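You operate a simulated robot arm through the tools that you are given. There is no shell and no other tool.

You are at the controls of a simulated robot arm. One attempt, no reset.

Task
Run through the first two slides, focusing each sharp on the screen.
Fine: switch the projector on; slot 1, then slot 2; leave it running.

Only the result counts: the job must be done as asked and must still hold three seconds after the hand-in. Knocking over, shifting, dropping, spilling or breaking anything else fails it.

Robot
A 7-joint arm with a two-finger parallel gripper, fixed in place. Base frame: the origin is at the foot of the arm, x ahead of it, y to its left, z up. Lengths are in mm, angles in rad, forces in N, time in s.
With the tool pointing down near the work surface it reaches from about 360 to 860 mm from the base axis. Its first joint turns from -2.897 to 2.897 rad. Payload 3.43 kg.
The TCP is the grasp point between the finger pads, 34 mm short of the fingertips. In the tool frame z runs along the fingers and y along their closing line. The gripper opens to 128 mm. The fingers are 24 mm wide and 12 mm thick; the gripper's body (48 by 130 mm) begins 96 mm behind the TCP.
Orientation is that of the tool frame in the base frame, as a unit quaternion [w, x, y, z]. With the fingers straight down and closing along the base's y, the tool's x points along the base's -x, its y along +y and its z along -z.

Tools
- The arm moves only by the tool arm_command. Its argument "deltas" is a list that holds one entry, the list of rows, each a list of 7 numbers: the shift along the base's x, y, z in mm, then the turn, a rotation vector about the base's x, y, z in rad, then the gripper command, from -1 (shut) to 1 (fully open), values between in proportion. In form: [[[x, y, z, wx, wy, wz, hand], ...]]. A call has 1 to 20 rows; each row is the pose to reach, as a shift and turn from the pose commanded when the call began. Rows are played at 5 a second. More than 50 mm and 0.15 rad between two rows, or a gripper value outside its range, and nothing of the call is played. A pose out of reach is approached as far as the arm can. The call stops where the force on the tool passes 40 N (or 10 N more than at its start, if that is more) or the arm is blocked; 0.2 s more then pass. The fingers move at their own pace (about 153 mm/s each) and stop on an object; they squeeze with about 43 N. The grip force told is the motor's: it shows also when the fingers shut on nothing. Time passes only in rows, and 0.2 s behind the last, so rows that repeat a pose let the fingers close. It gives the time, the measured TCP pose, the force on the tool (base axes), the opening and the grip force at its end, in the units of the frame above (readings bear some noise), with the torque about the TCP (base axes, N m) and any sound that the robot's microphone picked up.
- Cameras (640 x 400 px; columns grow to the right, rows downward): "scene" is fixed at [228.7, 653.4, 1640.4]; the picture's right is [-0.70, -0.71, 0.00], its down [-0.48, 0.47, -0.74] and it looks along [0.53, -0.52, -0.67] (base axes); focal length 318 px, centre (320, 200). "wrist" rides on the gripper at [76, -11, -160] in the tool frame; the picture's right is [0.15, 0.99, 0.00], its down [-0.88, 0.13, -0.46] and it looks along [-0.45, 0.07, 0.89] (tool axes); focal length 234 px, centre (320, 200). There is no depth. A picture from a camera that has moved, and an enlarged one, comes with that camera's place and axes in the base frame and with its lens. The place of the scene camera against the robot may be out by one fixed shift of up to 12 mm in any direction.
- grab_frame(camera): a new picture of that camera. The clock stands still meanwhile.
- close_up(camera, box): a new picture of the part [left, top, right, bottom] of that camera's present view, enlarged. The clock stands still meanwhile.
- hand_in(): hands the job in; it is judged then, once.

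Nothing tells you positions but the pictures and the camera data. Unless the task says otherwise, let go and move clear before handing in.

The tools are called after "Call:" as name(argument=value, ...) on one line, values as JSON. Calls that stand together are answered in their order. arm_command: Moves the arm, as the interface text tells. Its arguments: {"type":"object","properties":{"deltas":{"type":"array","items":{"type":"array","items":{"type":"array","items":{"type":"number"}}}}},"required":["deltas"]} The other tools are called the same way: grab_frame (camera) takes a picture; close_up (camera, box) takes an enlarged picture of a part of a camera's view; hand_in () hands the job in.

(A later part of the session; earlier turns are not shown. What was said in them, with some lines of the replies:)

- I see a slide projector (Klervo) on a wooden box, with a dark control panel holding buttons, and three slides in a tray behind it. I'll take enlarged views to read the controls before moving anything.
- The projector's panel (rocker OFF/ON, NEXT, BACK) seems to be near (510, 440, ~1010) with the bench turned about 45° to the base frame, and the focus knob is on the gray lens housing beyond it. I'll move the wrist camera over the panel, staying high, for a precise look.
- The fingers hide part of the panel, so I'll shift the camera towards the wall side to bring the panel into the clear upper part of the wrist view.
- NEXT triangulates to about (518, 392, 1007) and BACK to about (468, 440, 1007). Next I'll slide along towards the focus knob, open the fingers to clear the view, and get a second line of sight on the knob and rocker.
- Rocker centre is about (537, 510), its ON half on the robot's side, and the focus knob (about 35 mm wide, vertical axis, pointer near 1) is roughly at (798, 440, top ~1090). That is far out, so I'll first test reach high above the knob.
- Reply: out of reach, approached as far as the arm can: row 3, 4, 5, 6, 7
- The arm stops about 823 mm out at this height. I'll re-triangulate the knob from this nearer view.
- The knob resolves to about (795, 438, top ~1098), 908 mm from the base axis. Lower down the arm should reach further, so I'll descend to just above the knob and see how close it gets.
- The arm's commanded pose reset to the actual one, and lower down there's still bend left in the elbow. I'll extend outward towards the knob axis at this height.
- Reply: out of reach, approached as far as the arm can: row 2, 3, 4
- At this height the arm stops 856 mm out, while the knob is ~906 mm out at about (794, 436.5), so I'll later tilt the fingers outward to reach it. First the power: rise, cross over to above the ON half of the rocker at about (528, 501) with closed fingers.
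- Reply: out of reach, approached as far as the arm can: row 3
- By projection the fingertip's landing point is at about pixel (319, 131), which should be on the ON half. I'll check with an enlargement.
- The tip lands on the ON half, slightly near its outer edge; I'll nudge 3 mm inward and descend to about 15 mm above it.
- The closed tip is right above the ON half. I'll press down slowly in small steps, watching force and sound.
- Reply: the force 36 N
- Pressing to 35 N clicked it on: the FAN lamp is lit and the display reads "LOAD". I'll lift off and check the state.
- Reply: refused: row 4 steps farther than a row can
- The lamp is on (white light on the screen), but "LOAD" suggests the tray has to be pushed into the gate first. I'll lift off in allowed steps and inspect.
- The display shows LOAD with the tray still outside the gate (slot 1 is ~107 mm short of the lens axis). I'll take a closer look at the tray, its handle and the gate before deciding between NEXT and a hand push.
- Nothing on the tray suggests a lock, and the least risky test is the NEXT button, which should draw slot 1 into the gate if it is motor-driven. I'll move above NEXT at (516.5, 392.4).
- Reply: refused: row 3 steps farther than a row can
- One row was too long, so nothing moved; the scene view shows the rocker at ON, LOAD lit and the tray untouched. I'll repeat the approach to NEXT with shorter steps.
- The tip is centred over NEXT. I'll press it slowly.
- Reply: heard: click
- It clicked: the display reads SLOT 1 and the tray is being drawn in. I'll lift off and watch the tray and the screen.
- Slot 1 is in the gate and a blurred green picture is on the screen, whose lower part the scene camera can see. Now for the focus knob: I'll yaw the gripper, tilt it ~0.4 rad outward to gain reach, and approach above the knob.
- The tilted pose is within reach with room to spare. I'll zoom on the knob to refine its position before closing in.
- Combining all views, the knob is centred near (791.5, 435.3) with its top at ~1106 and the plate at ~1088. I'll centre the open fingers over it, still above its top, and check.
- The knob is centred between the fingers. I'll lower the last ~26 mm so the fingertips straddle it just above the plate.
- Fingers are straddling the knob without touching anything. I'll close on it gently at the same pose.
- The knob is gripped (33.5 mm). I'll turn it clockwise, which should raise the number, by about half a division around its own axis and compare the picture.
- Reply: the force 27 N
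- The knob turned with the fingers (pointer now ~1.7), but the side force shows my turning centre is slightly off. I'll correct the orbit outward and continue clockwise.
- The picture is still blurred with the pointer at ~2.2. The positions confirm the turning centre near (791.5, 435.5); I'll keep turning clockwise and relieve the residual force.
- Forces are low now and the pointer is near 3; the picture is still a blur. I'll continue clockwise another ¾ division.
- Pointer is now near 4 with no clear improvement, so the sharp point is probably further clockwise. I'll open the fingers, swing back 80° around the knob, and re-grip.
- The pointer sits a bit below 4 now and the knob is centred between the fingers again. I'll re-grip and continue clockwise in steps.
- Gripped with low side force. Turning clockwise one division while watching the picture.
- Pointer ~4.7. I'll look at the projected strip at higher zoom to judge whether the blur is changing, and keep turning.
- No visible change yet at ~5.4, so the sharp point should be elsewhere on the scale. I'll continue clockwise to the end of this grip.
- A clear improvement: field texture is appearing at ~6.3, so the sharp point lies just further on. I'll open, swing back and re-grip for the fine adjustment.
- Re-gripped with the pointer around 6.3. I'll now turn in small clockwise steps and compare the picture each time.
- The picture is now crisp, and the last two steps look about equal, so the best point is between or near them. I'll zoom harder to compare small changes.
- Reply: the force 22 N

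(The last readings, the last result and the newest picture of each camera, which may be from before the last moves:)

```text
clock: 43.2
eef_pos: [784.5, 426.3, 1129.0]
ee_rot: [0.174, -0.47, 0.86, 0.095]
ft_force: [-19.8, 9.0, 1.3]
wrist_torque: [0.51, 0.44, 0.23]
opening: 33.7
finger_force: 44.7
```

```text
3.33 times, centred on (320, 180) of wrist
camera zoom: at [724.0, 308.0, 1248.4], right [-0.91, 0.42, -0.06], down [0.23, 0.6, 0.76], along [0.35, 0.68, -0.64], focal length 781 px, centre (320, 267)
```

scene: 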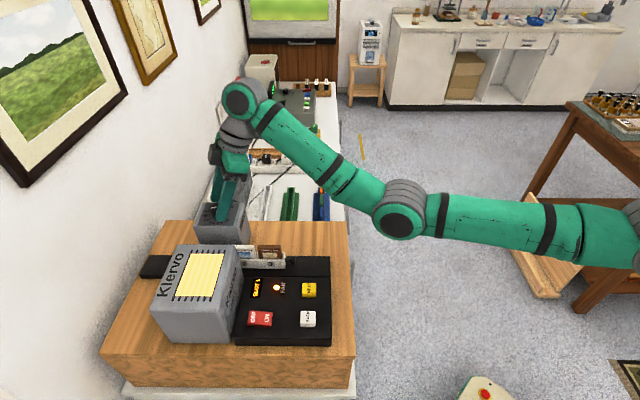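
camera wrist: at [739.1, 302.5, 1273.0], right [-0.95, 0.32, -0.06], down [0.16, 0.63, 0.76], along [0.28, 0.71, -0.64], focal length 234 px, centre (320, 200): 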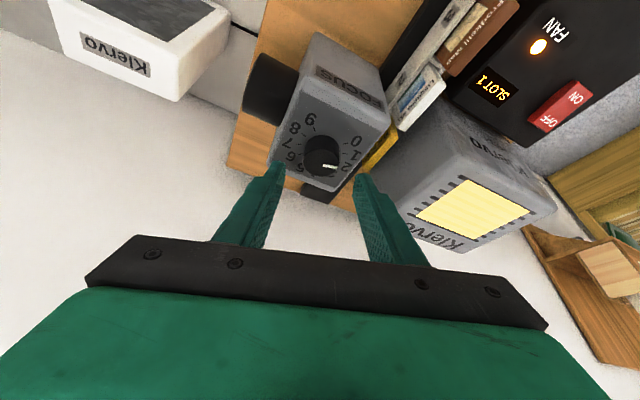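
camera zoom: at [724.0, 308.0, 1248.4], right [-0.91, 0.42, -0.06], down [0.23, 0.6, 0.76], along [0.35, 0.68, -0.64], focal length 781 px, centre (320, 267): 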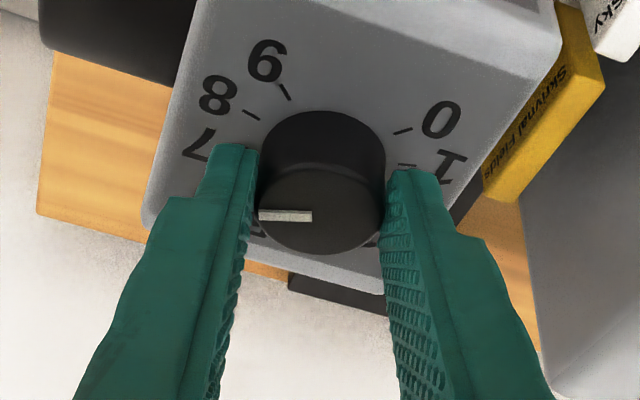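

All three recent settings look equally crisp, so I need to find the far edge of this sharp window. First I'll relieve the side force, then turn on clockwise in steps.

Call:
arm_command(deltas=[[[-0.6, 0.4, 0, 0, 0, 0, -1], [-1.3, 0.8, 0, 0, 0, 0, -1], [-1.3, 0.8, 0, 0, 0, 0, -1]]])

Call:
arm_command(deltas=[[[-1.0, 0.7, 0, 0, 0, -0.1, -1], [-1.9, 1.5, 0, 0, 0, -0.195, -1], [-1.9, 1.5, 0, 0, 0, -0.195, -1]]])

Call:
close_up(camera="scene", box=[250, 0, 290, 26])

Call:
close_up(camera="scene", box=[246, 0, 334, 28])

Call:
close_up(camera="wrist", box=[240, 120, 400, 240])

```text
clock: 44.0
eef_pos: [785.4, 426.4, 1128.0]
ee_rot: [0.175, -0.469, 0.86, 0.096]
ft_force: [-8.9, 8.7, 2.5]
wrist_torque: [0.01, 0.44, 0.11]
opening: 33.3
finger_force: 45.1
```

```text
clock: 44.8
eef_pos: [783.3, 427.0, 1128.6]
ee_rot: [0.183, -0.382, 0.902, 0.078]
ft_force: [-2.2, 5.9, 1.2]
wrist_torque: [0.15, 0.07, 0.09]
opening: 33.4
finger_force: 44.9
```

```text
15.38 times, centred on (270, 13) of scene
camera zoom: at [228.7, 653.4, 1640.4], right [-0.7, -0.71, 0.0], down [-0.48, 0.47, -0.74], along [0.53, -0.52, -0.67], focal length 4895 px, centre (1089, 3077)
```

zoom: 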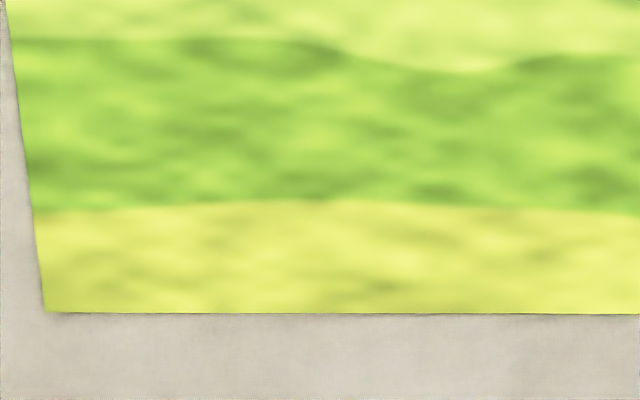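

```text
7.27 times, centred on (290, 14) of scene
camera zoom: at [228.7, 653.4, 1640.4], right [-0.7, -0.71, 0.0], down [-0.48, 0.47, -0.74], along [0.53, -0.52, -0.67], focal length 2314 px, centre (538, 1553)
```

zoom: 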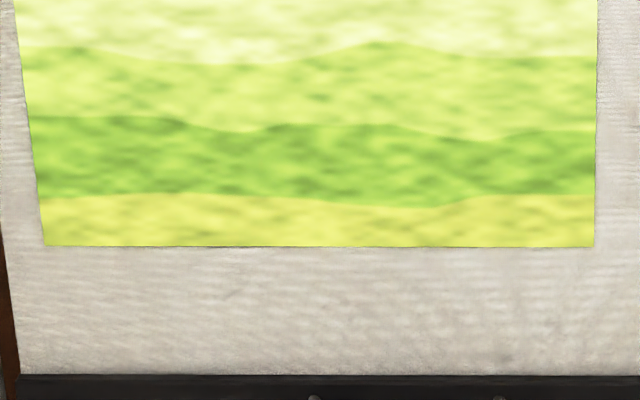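

```text
3.33 times, centred on (320, 180) of wrist
camera zoom: at [700.1, 324.0, 1248.3], right [-0.81, 0.59, -0.06], down [0.35, 0.55, 0.76], along [0.48, 0.59, -0.64], focal length 781 px, centre (320, 267)
```

zoom: 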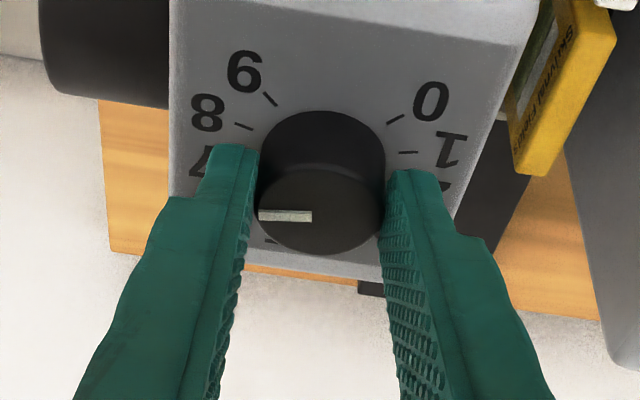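

Still equally crisp after 0.26 rad of travel. I'll continue clockwise in 0.13 rad steps to find where it softens again.

Call:
arm_command(deltas=[[[-0.6, 0.9, 0, 0, 0, -0.065, -1], [-1.2, 1.6, 0, 0, 0, -0.13, -1], [-1.2, 1.6, 0, 0, 0, -0.13, -1]]])

Call:
close_up(camera="scene", box=[250, 0, 290, 26])

Call:
arm_command(deltas=[[[-0.5, 0.7, 0, 0, 0, -0.065, -1], [-0.9, 1.4, 0, 0, 0, -0.13, -1], [-0.9, 1.4, 0, 0, 0, -0.13, -1]]])

Call:
close_up(camera="scene", box=[250, 0, 290, 26])

```text
clock: 45.6
eef_pos: [782.7, 428.0, 1129.3]
ee_rot: [0.187, -0.323, 0.925, 0.065]
ft_force: [-0.1, 0.6, 2.6]
wrist_torque: [0.01, -0.22, 0.04]
opening: 33.3
finger_force: 45.0
```

```text
15.38 times, centred on (270, 13) of scene
camera zoom: at [228.7, 653.4, 1640.4], right [-0.7, -0.71, 0.0], down [-0.48, 0.47, -0.74], along [0.53, -0.52, -0.67], focal length 4895 px, centre (1089, 3077)
```

zoom: 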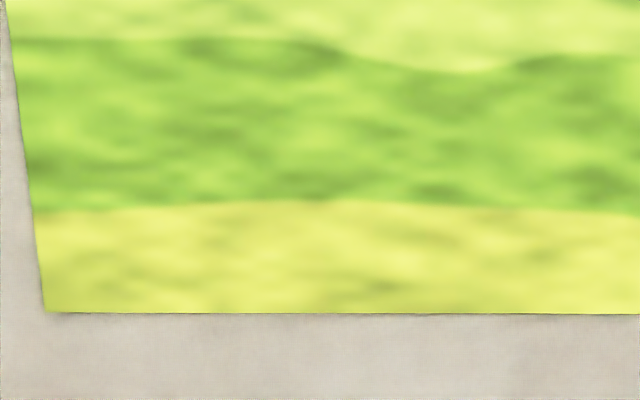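

```text
clock: 46.4
eef_pos: [780.8, 428.9, 1129.2]
ee_rot: [0.192, -0.262, 0.944, 0.053]
ft_force: [2.5, -4.7, 6.5]
wrist_torque: [-0.62, 0.61, -0.07]
opening: 33.5
finger_force: 45.2
```

```text
15.38 times, centred on (270, 13) of scene
camera zoom: at [228.7, 653.4, 1640.4], right [-0.7, -0.71, 0.0], down [-0.48, 0.47, -0.74], along [0.53, -0.52, -0.67], focal length 4895 px, centre (1089, 3077)
```

zoom: 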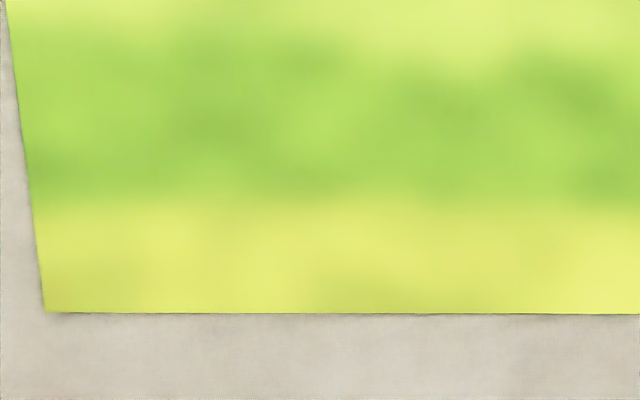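

The far edge is found: sharp from about 61° to 38° of hand yaw, blurred at 68° and 31°. I'll turn back to the middle of that window (~50°).

Call:
arm_command(deltas=[[[0.9, -1.3, 0.2, 0, 0, 0.11, -1], [1.8, -2.3, 0.2, 0, 0, 0.22, -1], [2.7, -3.1, 0.2, 0, 0, 0.326, -1], [2.7, -3.1, 0.2, 0, 0, 0.326, -1]]])

Call:
close_up(camera="scene", box=[246, 0, 334, 28])

Call:
close_up(camera="wrist", box=[240, 120, 400, 240])

```text
clock: 47.4
eef_pos: [784.2, 426.9, 1129.4]
ee_rot: [0.179, -0.414, 0.888, 0.084]
ft_force: [0.7, -8.3, 0.5]
wrist_torque: [-0.01, -0.18, -0.06]
opening: 33.1
finger_force: 45.2
```

```text
7.27 times, centred on (290, 14) of scene
camera zoom: at [228.7, 653.4, 1640.4], right [-0.7, -0.71, 0.0], down [-0.48, 0.47, -0.74], along [0.53, -0.52, -0.67], focal length 2314 px, centre (538, 1553)
```

zoom: 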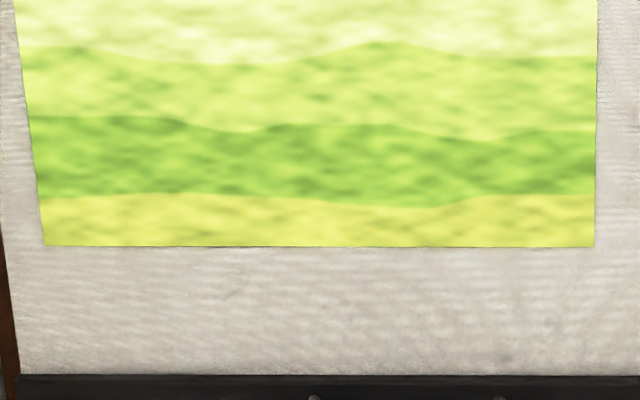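

```text
3.33 times, centred on (320, 180) of wrist
camera zoom: at [708.1, 318.0, 1248.4], right [-0.84, 0.53, -0.06], down [0.31, 0.57, 0.76], along [0.44, 0.63, -0.64], focal length 781 px, centre (320, 267)
```

zoom: 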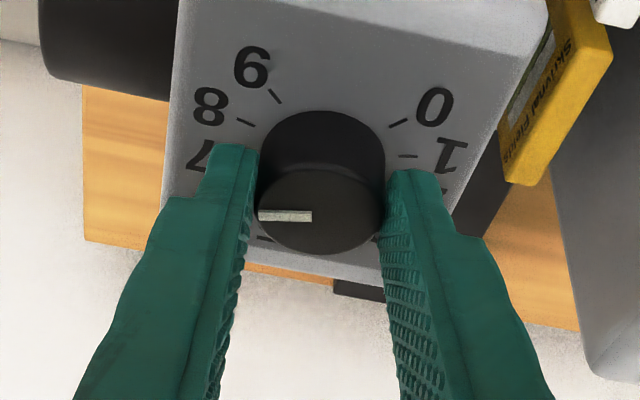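

Slide 1 is sharp at the middle of its focus window (hand yaw 50°). I'll release the knob, lift clear, and confirm it stays sharp.

Call:
arm_command(deltas=[[[0, 0, 0, 0, 0, 0, -0.06], [0, 0, 0, 0, 0, 0, -0.06], [-2, -2, 25, 0, 0, 0, -0.06], [-6, -6, 55, 0, 0, 0, -0.06], [-15, -10, 80, 0, 0, 0, -0.06], [-15, -10, 80, 0, 0, 0, -0.06], [-15, -10, 80, 0, 0, 0, -0.06], [-15, -10, 80, 0, 0, 0, -0.06], [-15, -10, 80, 0, 0, 0, -0.06], [-15, -10, 80, 0, 0, 0, -0.06]]])

Call:
close_up(camera="scene", box=[246, 0, 334, 28])

Call:
close_up(camera="wrist", box=[220, 60, 420, 210])

Call:
grab_frame(camera="scene")

```text
clock: 49.6
eef_pos: [768.2, 417.5, 1209.1]
ee_rot: [0.18, -0.413, 0.889, 0.083]
ft_force: [1.0, -0.5, -0.5]
wrist_torque: [0.01, -0.02, -0.01]
opening: 60.0
finger_force: 0.0
```

```text
7.27 times, centred on (290, 14) of scene
camera zoom: at [228.7, 653.4, 1640.4], right [-0.7, -0.71, 0.0], down [-0.48, 0.47, -0.74], along [0.53, -0.52, -0.67], focal length 2314 px, centre (538, 1553)
```

zoom: 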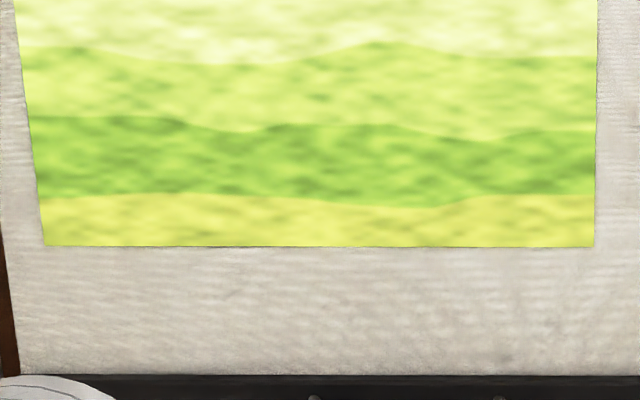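

```text
2.67 times, centred on (320, 135) of wrist
camera zoom: at [692.7, 309.6, 1327.9], right [-0.84, 0.53, -0.06], down [0.31, 0.57, 0.76], along [0.44, 0.63, -0.64], focal length 624 px, centre (320, 373)
```

zoom: 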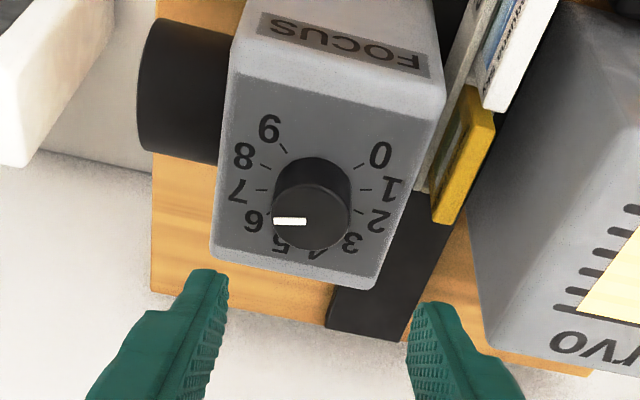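

```text
taken
```

scene: 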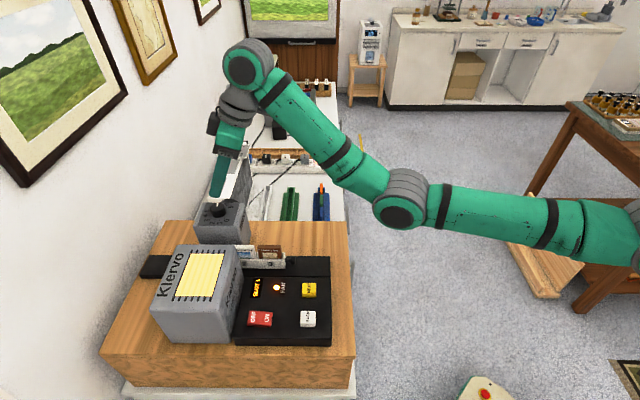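

Slide 1 stays sharp with the hand off (pointer ~6.5). Now I'll straighten the tool and go back over NEXT to bring in slot 2.

Call:
arm_command(deltas=[[[-42, -4, 10, -0.0765, 0.0643, 0, -0.06], [-84, -8, 10, -0.153, 0.1285, 0, -0.06], [-126, -12, 10, -0.2295, 0.1928, 0, -0.5], [-168, -17, 10, -0.306, 0.257, 0, -1], [-210, -21, 0, -0.306, 0.257, 0, -1], [-251.7, -25.1, 0, -0.306, 0.257, 0, -1], [-251.7, -25.1, 0, -0.306, 0.257, 0, -1]]])

Call:
grab_frame(camera="wrist")

```text
clock: 51.2
eef_pos: [517.6, 393.7, 1209.0]
ee_rot: [0.0, -0.422, 0.907, 0.0]
ft_force: [-0.2, 1.1, -0.5]
wrist_torque: [-0.02, 0.01, 0.02]
opening: 0.0
finger_force: 32.8
```

```text
taken
camera wrist: at [478.3, 326.7, 1370.3], right [-0.85, 0.53, 0.0], down [0.47, 0.76, 0.46], along [0.24, 0.39, -0.89], focal length 234 px, centre (320, 200)
```

wrist: 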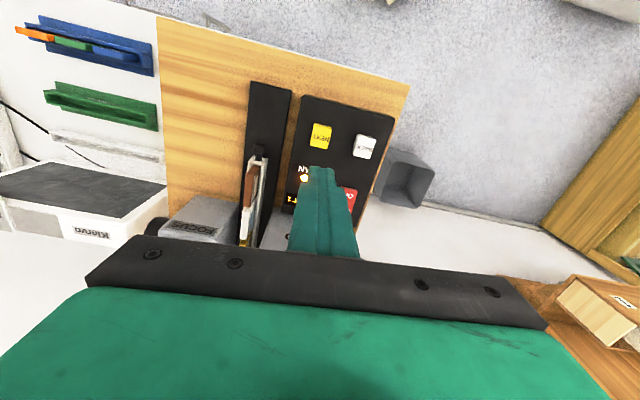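

The tip is lined up on NEXT. I'll descend and press it once as before.

Call:
arm_command(deltas=[[[-0.5, -1, -40, 0, 0, -0.04, -1], [-1, -1.3, -80, 0, 0, -0.087, -1], [-1, -1.3, -120, 0, 0, -0.087, -1], [-1, -1.3, -142, 0, 0, -0.087, -1], [-1, -1.3, -150, 0, 0, -0.087, -1], [-1, -1.3, -150, 0, 0, -0.087, -1]]])

Call:
arm_command(deltas=[[[0, 0, -6, 0, 0, 0, -1], [0, 0, -10, 0, 0, 0, -1], [0, 0, -12, 0, 0, 0, -1], [0, 0, -14, 0, 0, 0, -1], [0, 0, -16, 0, 0, 0, -1]]])

Call:
close_up(camera="scene", box=[220, 230, 340, 350])

```text
clock: 52.6
eef_pos: [516.9, 390.5, 1059.1]
ee_rot: [0.0, -0.382, 0.924, -0.001]
ft_force: [0.2, -0.9, -0.2]
wrist_torque: [-0.01, -0.02, 0.03]
opening: 0.1
finger_force: 33.1
```

```text
clock: 53.8
eef_pos: [516.1, 389.7, 1042.7]
ee_rot: [0.0, -0.382, 0.924, 0.0]
ft_force: [-0.2, -0.9, 1.4]
wrist_torque: [-0.04, 0.05, -0.02]
opening: 0.0
finger_force: 33.0
heard: click
```

```text
3.33 times, centred on (280, 290) of scene
camera zoom: at [228.7, 653.4, 1640.4], right [-0.7, -0.71, 0.0], down [-0.48, 0.47, -0.74], along [0.53, -0.52, -0.67], focal length 1060 px, centre (453, -100)
```

zoom: 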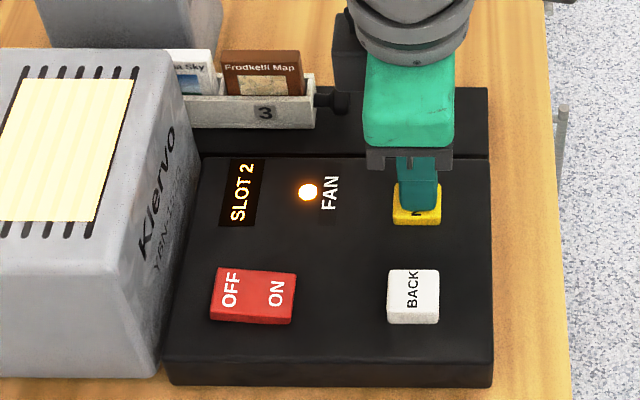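

The display reads SLOT 2 and the tray is advancing. I'll lift off and look at the new picture.

Call:
arm_command(deltas=[[[0, 0, 10, 0, 0, 0, -1], [0, 0, 45, 0, 0, 0, -1], [0, 0, 90, 0, 0, 0, -1], [0, 0, 135, 0, 0, 0, -1], [20, -10, 160, 0, 0, 0, -0.5], [40, -20, 160, 0, 0, 0, -0.06], [40, -20, 160, 0, 0, 0, -0.06]]])

Call:
close_up(camera="scene", box=[246, 0, 334, 28])

Call:
grab_frame(camera="scene")

Call:
close_up(camera="scene", box=[130, 190, 350, 350])

```text
clock: 55.4
eef_pos: [556.7, 371.4, 1203.0]
ee_rot: [0.0, -0.382, 0.924, -0.001]
ft_force: [0.7, -0.4, -0.9]
wrist_torque: [-0.02, 0.01, 0.06]
opening: 60.1
finger_force: 0.1
```

```text
7.27 times, centred on (290, 14) of scene
camera zoom: at [228.7, 653.4, 1640.4], right [-0.7, -0.71, 0.0], down [-0.48, 0.47, -0.74], along [0.53, -0.52, -0.67], focal length 2314 px, centre (538, 1553)
```

zoom: 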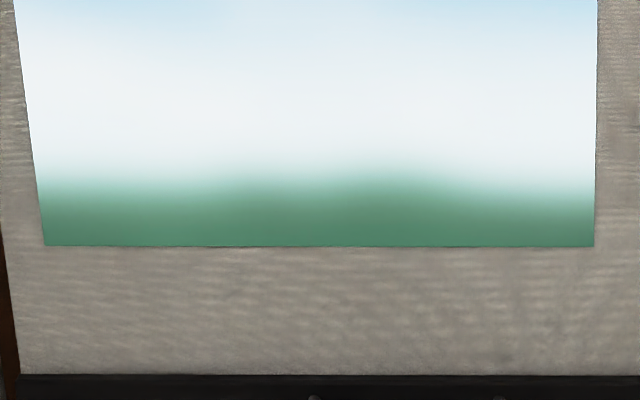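

```text
taken
```

scene: 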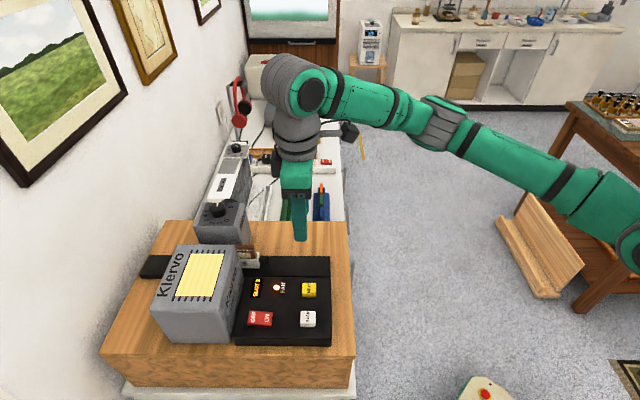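

```text
2.50 times, centred on (240, 270) of scene
camera zoom: at [228.7, 653.4, 1640.4], right [-0.7, -0.71, 0.0], down [-0.48, 0.47, -0.74], along [0.53, -0.52, -0.67], focal length 795 px, centre (520, 25)
```

zoom: 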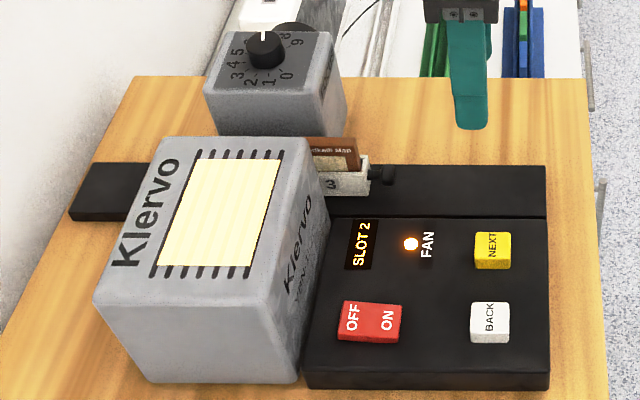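

Slide 2 (sky over a green hill) is up but blurred at the old setting. More of the scale lies counter-clockwise, so I'll grip the knob with the hand yawed the other way and scan downwards from 6.5.

Call:
arm_command(deltas=[[[0, 0, 0, 0, 0, -0.137, -0.06], [0, 0, 0, 0, 0, -0.274, -0.06], [0, 0, 0, 0, 0, -0.411, -0.06], [0, 0, 0, 0, 0, -0.549, -0.06], [0, 0, 0, 0, 0, -0.686, -0.06], [0, 0, 0, 0, 0, -0.823, -0.06], [0, 0, 0, 0, 0, -0.96, -0.06], [0, 0, 0, 0, 0, -0.96, -0.06]]])

Call:
arm_command(deltas=[[[36, 11, 0, -0.0172, -0.0985, 0, -0.06], [72, 22, 0, -0.0344, -0.197, 0, -0.06], [108, 33, 0, -0.0516, -0.2955, 0, -0.06], [146, 44, 0, -0.0688, -0.394, 0, -0.06], [185, 55, -10, -0.0688, -0.394, 0, -0.06], [223.5, 65.8, -20, -0.0688, -0.394, 0, -0.06], [223.5, 65.8, -38, -0.0688, -0.394, 0, -0.06], [223.5, 65.8, -38, -0.0688, -0.394, 0, -0.06]]])

Call:
close_up(camera="wrist", box=[240, 100, 400, 220])

Call:
grab_frame(camera="scene")

```text
clock: 57.2
eef_pos: [556.0, 370.8, 1203.0]
ee_rot: [0.0, 0.088, 0.996, 0.0]
ft_force: [0.4, -0.9, -0.1]
wrist_torque: [0.0, -0.02, -0.02]
opening: 60.1
finger_force: 0.1
```

```text
clock: 59.0
eef_pos: [780.1, 437.2, 1166.7]
ee_rot: [0.197, 0.087, 0.976, -0.018]
ft_force: [0.4, 0.2, 0.2]
wrist_torque: [0.04, 0.01, -0.03]
opening: 60.2
finger_force: 0.0
```

```text
3.33 times, centred on (320, 160) of wrist
camera zoom: at [648.9, 448.6, 1284.9], right [0.04, 1.0, -0.06], down [0.65, 0.02, 0.76], along [0.76, -0.07, -0.64], focal length 781 px, centre (320, 333)
```

zoom: 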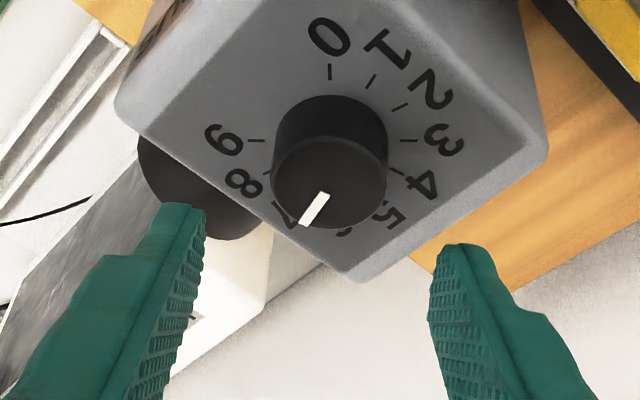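

```text
taken
```

scene: 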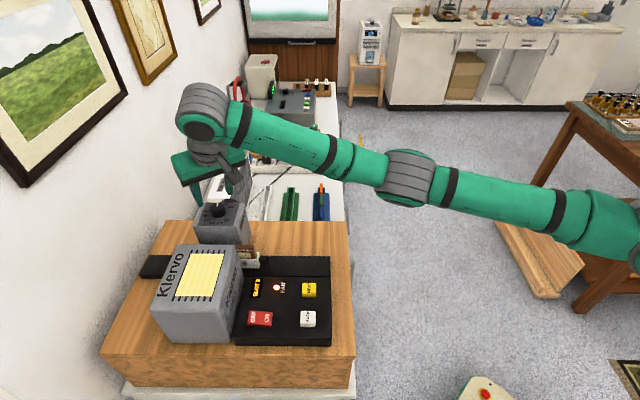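

The knob is slightly right of the fingers' centre line; I'll shift 1.5 mm in +y, lower around it and check before closing.

Call:
arm_command(deltas=[[[0, 1.5, -12, 0, 0, 0, -0.06], [0, 1.5, -24, 0, 0, 0, -0.06], [0, 1.5, -33, 0, 0, 0, -0.06], [0, 1.5, -38, 0, 0, 0, -0.06], [0, 1.5, -38, 0, 0, 0, -0.06]]])

Call:
close_up(camera="wrist", box=[240, 120, 400, 240])

```text
clock: 60.2
eef_pos: [779.9, 438.1, 1127.4]
ee_rot: [0.197, 0.087, 0.976, -0.017]
ft_force: [-0.3, -0.5, 0.2]
wrist_torque: [0.0, 0.03, -0.01]
opening: 60.4
finger_force: 0.1
```

```text
3.33 times, centred on (320, 180) of wrist
camera zoom: at [648.3, 449.8, 1246.8], right [0.04, 1.0, -0.06], down [0.65, 0.02, 0.76], along [0.76, -0.07, -0.64], focal length 781 px, centre (320, 267)
```

zoom: 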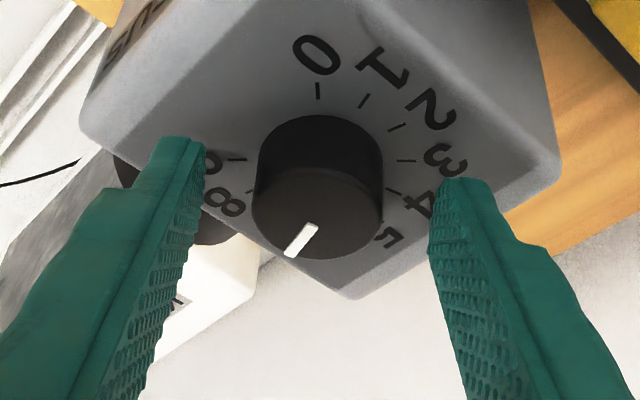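

Centred. I'll close on the knob, then turn counter-clockwise about one division and look.

Call:
arm_command(deltas=[[[0, 0, 0, 0, 0, 0, -0.4], [0, 0, 0, 0, 0, 0, -0.5], [0, 0, 0, 0, 0, 0, -1], [0, 0, 0, 0, 0, 0, -1]]])

Call:
arm_command(deltas=[[[-0.16, -1.49, 0, 0, 0, 0.13, -1], [-0.13, -2.98, 0, 0, 0, 0.26, -1], [0.1, -4.46, 0, 0, 0, 0.39, -1], [0.1, -4.46, 0, 0, 0, 0.39, -1]]])

Call:
close_up(camera="scene", box=[246, 0, 334, 28])

Call:
close_up(camera="wrist", box=[240, 120, 400, 240])

```text
clock: 61.2
eef_pos: [778.6, 437.1, 1127.1]
ee_rot: [0.198, 0.086, 0.976, -0.018]
ft_force: [-1.4, -3.5, 0.5]
wrist_torque: [-0.41, 0.13, -0.02]
opening: 33.7
finger_force: 45.1
```

```text
clock: 62.2
eef_pos: [778.9, 433.2, 1127.4]
ee_rot: [0.199, -0.105, 0.974, 0.022]
ft_force: [-4.7, -4.0, 3.6]
wrist_torque: [-0.47, -0.04, -0.06]
opening: 33.6
finger_force: 45.2
```

```text
7.27 times, centred on (290, 14) of scene
camera zoom: at [228.7, 653.4, 1640.4], right [-0.7, -0.71, 0.0], down [-0.48, 0.47, -0.74], along [0.53, -0.52, -0.67], focal length 2314 px, centre (538, 1553)
```

zoom: 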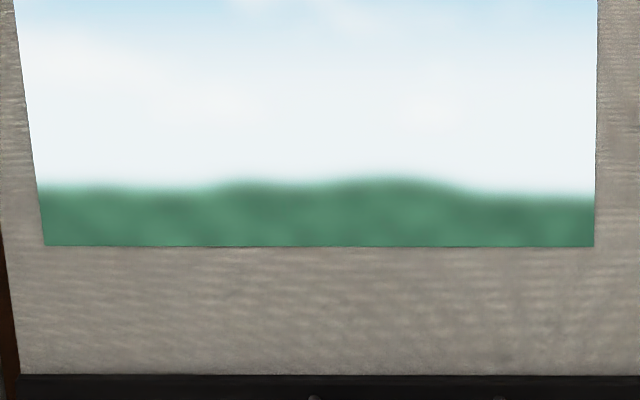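

```text
3.33 times, centred on (320, 180) of wrist
camera zoom: at [653.7, 393.5, 1246.6], right [-0.34, 0.94, -0.06], down [0.59, 0.26, 0.76], along [0.73, 0.23, -0.64], focal length 781 px, centre (320, 267)
```

zoom: 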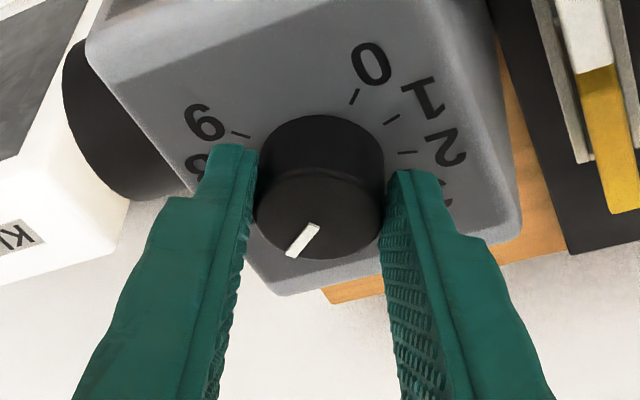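

Right direction: slide 2 is already getting sharper at ~5.8. I'll keep going counter-clockwise in small steps.

Call:
arm_command(deltas=[[[0, -1.0, 0, 0, 0, 0.065, -1], [0.2, -1.7, 0, 0, 0, 0.13, -1], [0.2, -1.7, 0, 0, 0, 0.13, -1]]])

Call:
close_up(camera="scene", box=[250, 0, 290, 26])

Call:
arm_command(deltas=[[[0.3, -0.7, 0, 0, 0, 0.065, -1], [0.6, -1.4, 0, 0, 0, 0.13, -1], [0.6, -1.4, 0, 0, 0, 0.13, -1]]])

Call:
close_up(camera="scene", box=[250, 0, 290, 26])

Call:
arm_command(deltas=[[[0.35, -0.65, 0, 0, 0, 0.065, -1], [0.7, -1.25, 0, 0, 0, 0.13, -1], [0.7, -1.25, 0, 0, 0, 0.13, -1]]])

Call:
close_up(camera="scene", box=[250, 0, 290, 26])

```text
clock: 63.0
eef_pos: [780.0, 431.6, 1128.3]
ee_rot: [0.196, -0.168, 0.965, 0.035]
ft_force: [-1.2, -0.5, 1.4]
wrist_torque: [-0.36, -0.28, -0.01]
opening: 33.3
finger_force: 44.8
```

```text
15.38 times, centred on (270, 13) of scene
camera zoom: at [228.7, 653.4, 1640.4], right [-0.7, -0.71, 0.0], down [-0.48, 0.47, -0.74], along [0.53, -0.52, -0.67], focal length 4895 px, centre (1089, 3077)
```

zoom: 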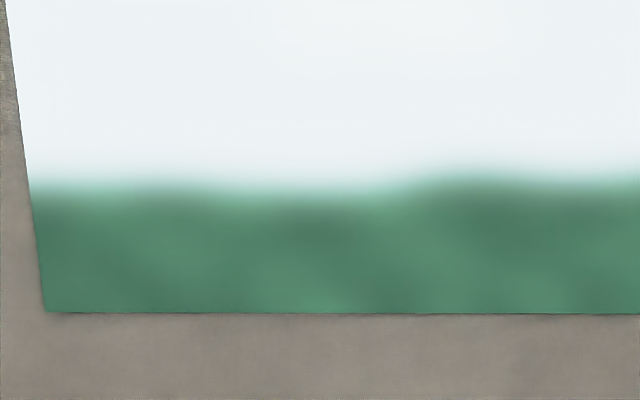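

```text
clock: 63.8
eef_pos: [780.8, 429.8, 1127.8]
ee_rot: [0.193, -0.229, 0.953, 0.048]
ft_force: [3.9, 2.0, 4.9]
wrist_torque: [-0.33, 0.3, 0.03]
opening: 33.6
finger_force: 45.2
```

```text
15.38 times, centred on (270, 13) of scene
camera zoom: at [228.7, 653.4, 1640.4], right [-0.7, -0.71, 0.0], down [-0.48, 0.47, -0.74], along [0.53, -0.52, -0.67], focal length 4895 px, centre (1089, 3077)
```

zoom: 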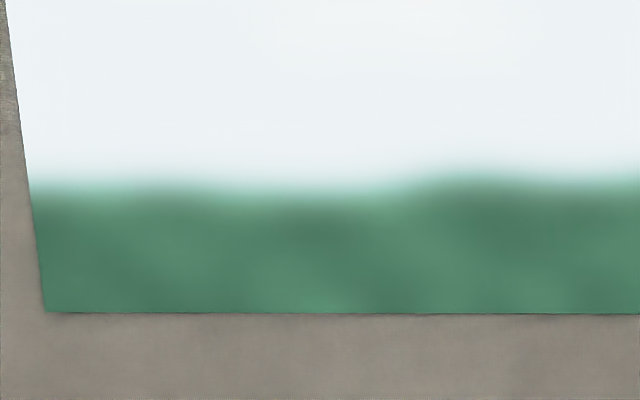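

```text
clock: 64.6
eef_pos: [781.0, 428.5, 1127.8]
ee_rot: [0.191, -0.292, 0.935, 0.06]
ft_force: [1.5, 0.8, 6.4]
wrist_torque: [-0.27, -0.15, 0.02]
opening: 33.4
finger_force: 44.8
```

```text
15.38 times, centred on (270, 13) of scene
camera zoom: at [228.7, 653.4, 1640.4], right [-0.7, -0.71, 0.0], down [-0.48, 0.47, -0.74], along [0.53, -0.52, -0.67], focal length 4895 px, centre (1089, 3077)
```

zoom: 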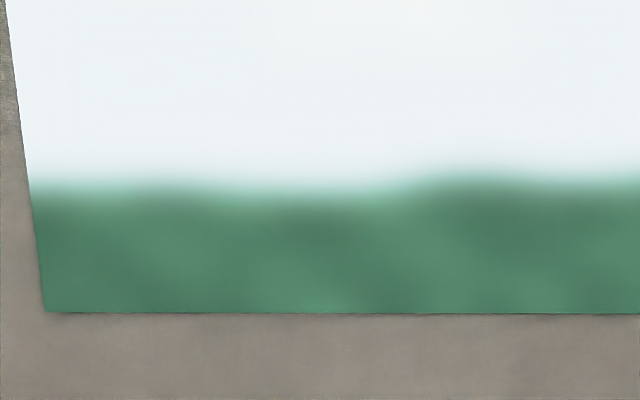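

Still at an intermediate blur level; forces stay low. Continuing counter-clockwise.

Call:
arm_command(deltas=[[[0.5, -0.6, 0.2, 0, 0, 0.065, -1], [0.95, -1.15, 0.2, 0, 0, 0.13, -1], [0.95, -1.15, 0.2, 0, 0, 0.13, -1]]])

Call:
close_up(camera="scene", box=[250, 0, 290, 26])

Call:
arm_command(deltas=[[[0.5, -0.5, 0.2, 0, 0, 0.065, -1], [1.05, -1.05, 0.2, 0, 0, 0.13, -1], [1.05, -1.05, 0.2, 0, 0, 0.13, -1]]])

Call:
close_up(camera="scene", box=[250, 0, 290, 26])

Call:
close_up(camera="wrist", box=[240, 120, 400, 240])

```text
clock: 65.4
eef_pos: [781.7, 428.8, 1127.3]
ee_rot: [0.186, -0.352, 0.914, 0.073]
ft_force: [2.4, -4.5, 4.5]
wrist_torque: [0.37, -1.39, -0.04]
opening: 33.4
finger_force: 45.0
```

```text
15.38 times, centred on (270, 13) of scene
camera zoom: at [228.7, 653.4, 1640.4], right [-0.7, -0.71, 0.0], down [-0.48, 0.47, -0.74], along [0.53, -0.52, -0.67], focal length 4895 px, centre (1089, 3077)
```

zoom: 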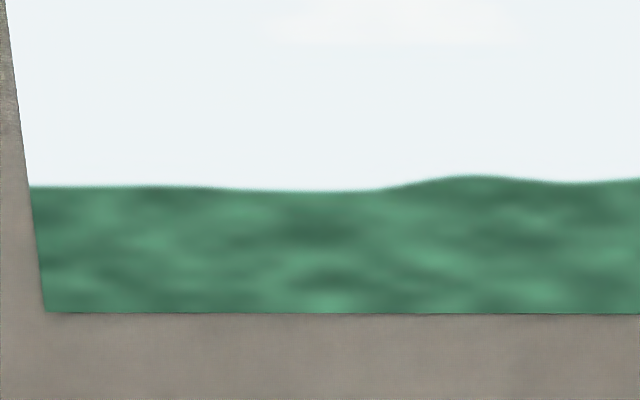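

```text
clock: 66.2
eef_pos: [784.1, 428.0, 1127.9]
ee_rot: [0.18, -0.411, 0.89, 0.084]
ft_force: [8.2, -2.6, 3.7]
wrist_torque: [-0.33, -0.58, -0.1]
opening: 33.8
finger_force: 45.8
```

```text
15.38 times, centred on (270, 13) of scene
camera zoom: at [228.7, 653.4, 1640.4], right [-0.7, -0.71, 0.0], down [-0.48, 0.47, -0.74], along [0.53, -0.52, -0.67], focal length 4895 px, centre (1089, 3077)
```

zoom: 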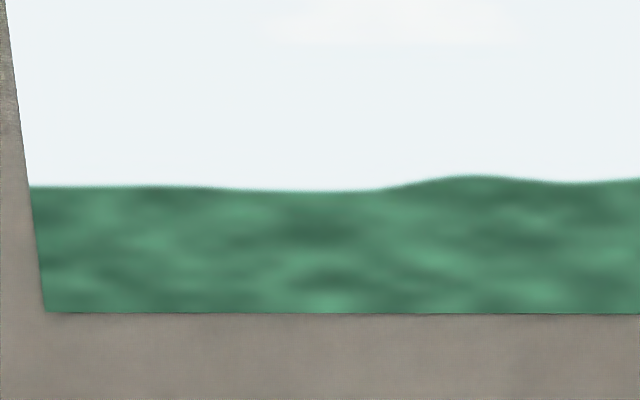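

```text
3.33 times, centred on (320, 180) of wrist
camera zoom: at [707.1, 318.4, 1246.6], right [-0.84, 0.54, -0.06], down [0.31, 0.57, 0.76], along [0.44, 0.62, -0.64], focal length 781 px, centre (320, 267)
```

zoom: 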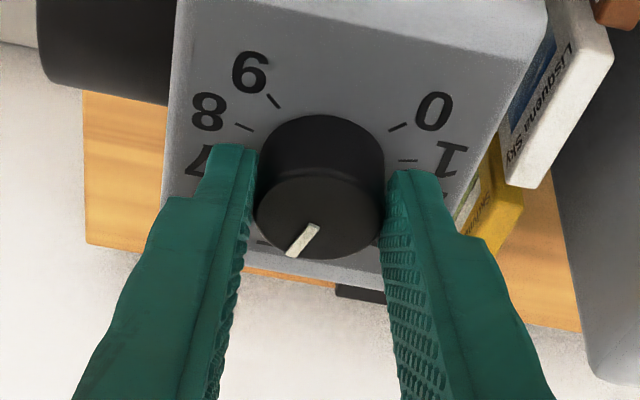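

Slide 2 is sharp at both of these settings (42° and 50° yaw). I'll continue to find the far edge so that I can centre it in its window.

Call:
arm_command(deltas=[[[0.8, -0.6, 0.2, 0, 0, 0.065, -1], [1.5, -1.1, 0.2, 0, 0, 0.13, -1], [1.5, -1.1, 0.2, 0, 0, 0.13, -1]]])

Call:
close_up(camera="scene", box=[250, 0, 290, 26])

Call:
arm_command(deltas=[[[0.65, -0.4, 0, 0, 0, 0.065, -1], [1.3, -0.75, 0, 0, 0, 0.13, -1], [1.3, -0.75, 0, 0, 0, 0.13, -1]]])

Call:
close_up(camera="scene", box=[250, 0, 290, 26])

```text
clock: 67.0
eef_pos: [785.7, 425.3, 1127.1]
ee_rot: [0.174, -0.467, 0.862, 0.095]
ft_force: [5.3, -4.6, -0.6]
wrist_torque: [-0.03, -0.4, -0.06]
opening: 33.6
finger_force: 44.6
```

```text
15.38 times, centred on (270, 13) of scene
camera zoom: at [228.7, 653.4, 1640.4], right [-0.7, -0.71, 0.0], down [-0.48, 0.47, -0.74], along [0.53, -0.52, -0.67], focal length 4895 px, centre (1089, 3077)
```

zoom: 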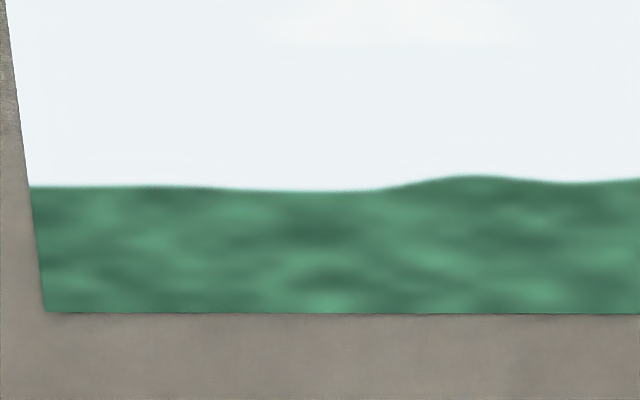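

```text
clock: 67.8
eef_pos: [785.9, 425.1, 1127.6]
ee_rot: [0.168, -0.522, 0.829, 0.107]
ft_force: [5.6, -3.4, -1.6]
wrist_torque: [-0.83, -0.25, -0.07]
opening: 33.8
finger_force: 45.4
```

```text
15.38 times, centred on (270, 13) of scene
camera zoom: at [228.7, 653.4, 1640.4], right [-0.7, -0.71, 0.0], down [-0.48, 0.47, -0.74], along [0.53, -0.52, -0.67], focal length 4895 px, centre (1089, 3077)
```

zoom: 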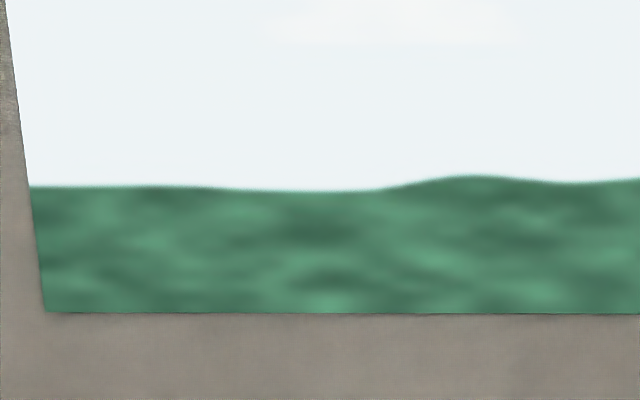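

Still sharp at 57° and 64°. One more step should reach the far edge.

Call:
arm_command(deltas=[[[0.75, -0.35, 0, 0, 0, 0.065, -1], [1.5, -0.65, 0, 0, 0, 0.13, -1], [1.5, -0.65, 0, 0, 0, 0.13, -1]]])

Call:
close_up(camera="scene", box=[250, 0, 290, 26])

Call:
close_up(camera="wrist", box=[240, 120, 400, 240])

```text
clock: 68.6
eef_pos: [788.3, 424.7, 1127.1]
ee_rot: [0.16, -0.576, 0.793, 0.117]
ft_force: [-1.3, -5.6, -5.7]
wrist_torque: [-0.16, -0.89, 0.0]
opening: 33.6
finger_force: 44.5
```

```text
15.38 times, centred on (270, 13) of scene
camera zoom: at [228.7, 653.4, 1640.4], right [-0.7, -0.71, 0.0], down [-0.48, 0.47, -0.74], along [0.53, -0.52, -0.67], focal length 4895 px, centre (1089, 3077)
```

zoom: 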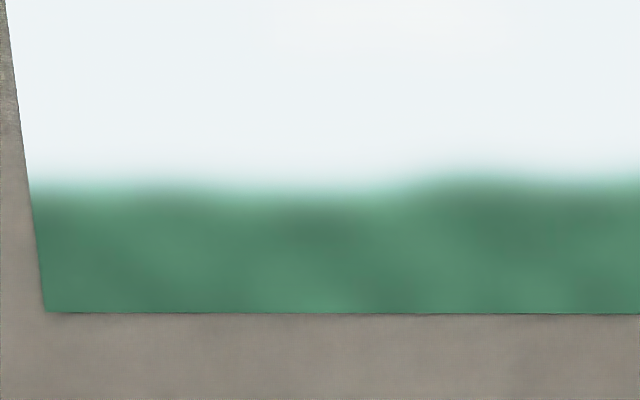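

```text
3.33 times, centred on (320, 180) of wrist
camera zoom: at [758.4, 295.0, 1246.8], right [-0.98, 0.18, -0.05], down [0.07, 0.64, 0.76], along [0.17, 0.74, -0.64], focal length 781 px, centre (320, 267)
```

zoom: 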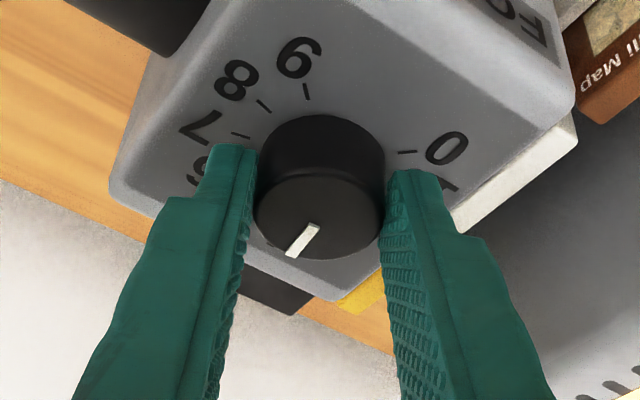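

Blurred again at 72°, so the sharp window spans about 38°–68° and its middle is ~53°. I'll turn back clockwise 0.326 rad to centre it.

Call:
arm_command(deltas=[[[-1.2, 0.4, 0, 0, 0, -0.109, -1], [-2.3, 1.0, 0, 0, 0, -0.218, -1], [-3.3, 1.7, 0, 0, 0, -0.326, -1], [-3.3, 1.7, 0, 0, 0, -0.326, -1]]])

Call:
close_up(camera="scene", box=[246, 0, 334, 28])

Call:
close_up(camera="wrist", box=[240, 120, 400, 240])

```text
clock: 69.6
eef_pos: [785.5, 426.0, 1126.2]
ee_rot: [0.177, -0.438, 0.877, 0.089]
ft_force: [-0.2, -6.1, -7.1]
wrist_torque: [-0.87, 0.15, -0.05]
opening: 33.8
finger_force: 44.8
```

```text
7.27 times, centred on (290, 14) of scene
camera zoom: at [228.7, 653.4, 1640.4], right [-0.7, -0.71, 0.0], down [-0.48, 0.47, -0.74], along [0.53, -0.52, -0.67], focal length 2314 px, centre (538, 1553)
```

zoom: 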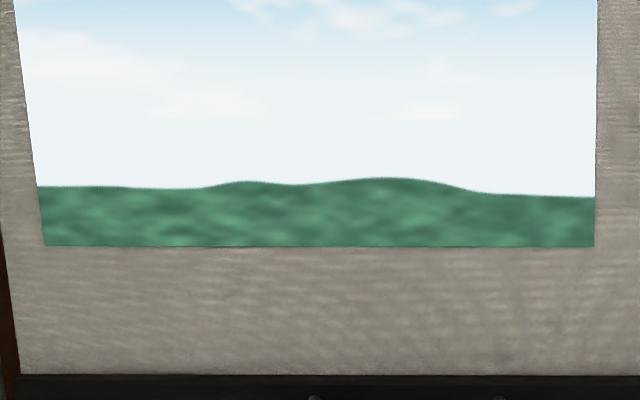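

```text
3.33 times, centred on (320, 180) of wrist
camera zoom: at [714.8, 313.4, 1246.9], right [-0.87, 0.49, -0.06], down [0.28, 0.59, 0.76], along [0.4, 0.65, -0.65], focal length 781 px, centre (320, 267)
```

zoom: 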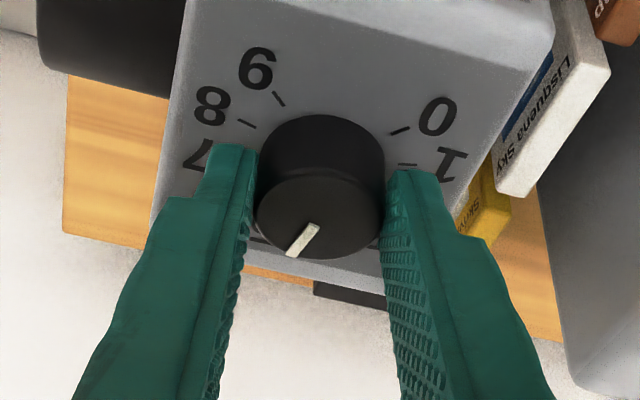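

Slide 2 is crisp and centred in its window (53°). I'll release, lift straight up and retreat well clear of the beam and bench.

Call:
arm_command(deltas=[[[0, 0, 0, 0, 0, 0, -0.06], [0, 0, 0, 0, 0, 0, -0.06], [-2, -2, 25, 0, 0, 0, -0.06], [-6, -6, 55, 0, 0, 0, -0.06], [-15, -10, 80, 0, 0, 0, -0.06], [-50, -30, 100, 0, 0, 0, -0.06], [-90, -50, 110, 0, 0, 0, -0.06], [-130, -70, 120, 0, 0, 0, -0.06], [-170, -90, 130, 0, 0, 0, -0.06], [-170, -90, 130, 0, 0, 0, -0.06]]])

Call:
arm_command(deltas=[[[-35, -20, 5, -0.08, 0.06, 0, -0.06], [-70, -40, 10, -0.16, 0.12, 0, -0.06], [-105, -60, 15, -0.24, 0.18, 0, -0.06], [-140, -80, 20, -0.31, 0.24, 0, -0.06], [-160, -110, 25, -0.31, 0.24, 0, -0.06], [-160, -110, 25, -0.31, 0.24, 0, -0.06], [-160, -110, 25, -0.31, 0.24, 0, -0.06]]])

Call:
grab_frame(camera="scene")

Call:
close_up(camera="scene", box=[246, 0, 334, 28])

Call:
close_up(camera="scene", box=[130, 190, 350, 350])

Call:
grab_frame(camera="wrist")

```text
clock: 71.8
eef_pos: [613.5, 335.6, 1256.8]
ee_rot: [0.177, -0.439, 0.876, 0.09]
ft_force: [0.2, 0.1, 0.1]
wrist_torque: [-0.03, 0.04, -0.01]
opening: 60.2
finger_force: 0.0
```

```text
clock: 73.4
eef_pos: [453.5, 226.8, 1282.8]
ee_rot: [0.001, -0.447, 0.894, 0.005]
ft_force: [-0.2, 0.1, 0.0]
wrist_torque: [0.0, 0.0, 0.02]
opening: 60.4
finger_force: 0.0
```

```text
taken
```

scene: 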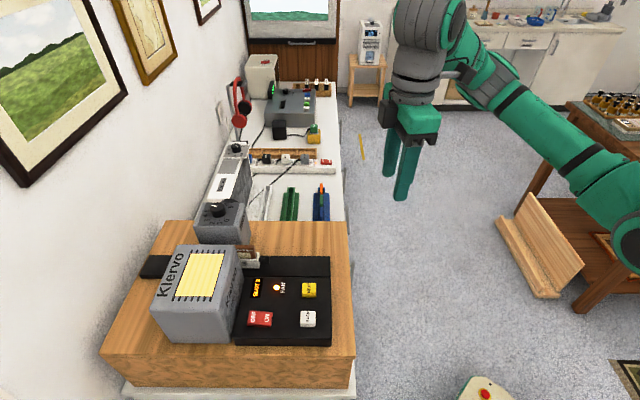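

```text
7.27 times, centred on (290, 14) of scene
camera zoom: at [228.7, 653.4, 1640.4], right [-0.7, -0.71, 0.0], down [-0.48, 0.47, -0.74], along [0.53, -0.52, -0.67], focal length 2314 px, centre (538, 1553)
```

zoom: 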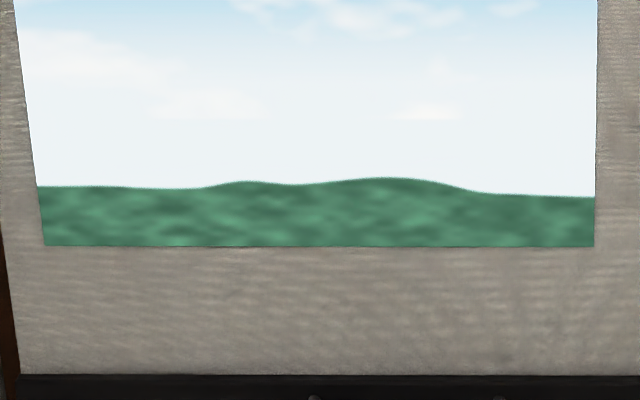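

```text
2.50 times, centred on (240, 270) of scene
camera zoom: at [228.7, 653.4, 1640.4], right [-0.7, -0.71, 0.0], down [-0.48, 0.47, -0.74], along [0.53, -0.52, -0.67], focal length 795 px, centre (520, 25)
```

zoom: 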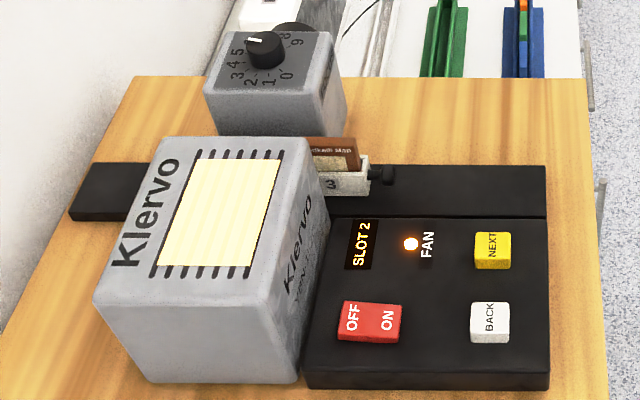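

```text
taken
camera wrist: at [417.3, 157.0, 1443.0], right [-0.88, 0.48, 0.01], down [0.43, 0.78, 0.46], along [0.22, 0.41, -0.89], focal length 234 px, centre (320, 200)
```

wrist: 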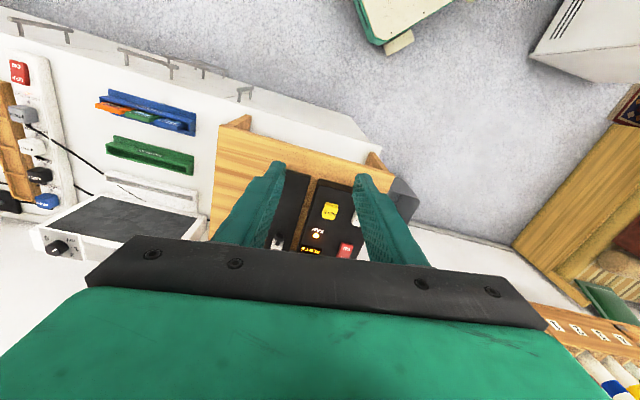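

The projector is running with SLOT 2 on the display and slide 2 crisp on the screen. Slide 1 was shown sharp before it. Everything else looks to be where it was and the arm is clear, so I'm handing in.

Call:
hand_in()

```text
The job is handed in.
```

The projector is on and still running, and both slides were shown in order, each focused sharp on the screen. The hand-in gave no verdict, so this is what I saw on the cameras.

- **Power:** I pressed the rocker to ON. The FAN lamp lit and the display went to LOAD.
- **Slot 1 (Skrivnal Fields):** One press of NEXT brought it in. I set the focus knob to about 6.5, the middle of the range where the picture was sharp, and it stayed sharp after I let go.
- **Slot 2 (Lisquena Sky):** A second press of NEXT brought it in. It was blurred at 6.5, so I turned the knob back about two divisions to the middle of its own sharp range. It was still sharp once the arm was clear.

The scene camera only sees the lower part of the screen, so I judged sharpness from that strip. The projector and everything else looked to be where they started.
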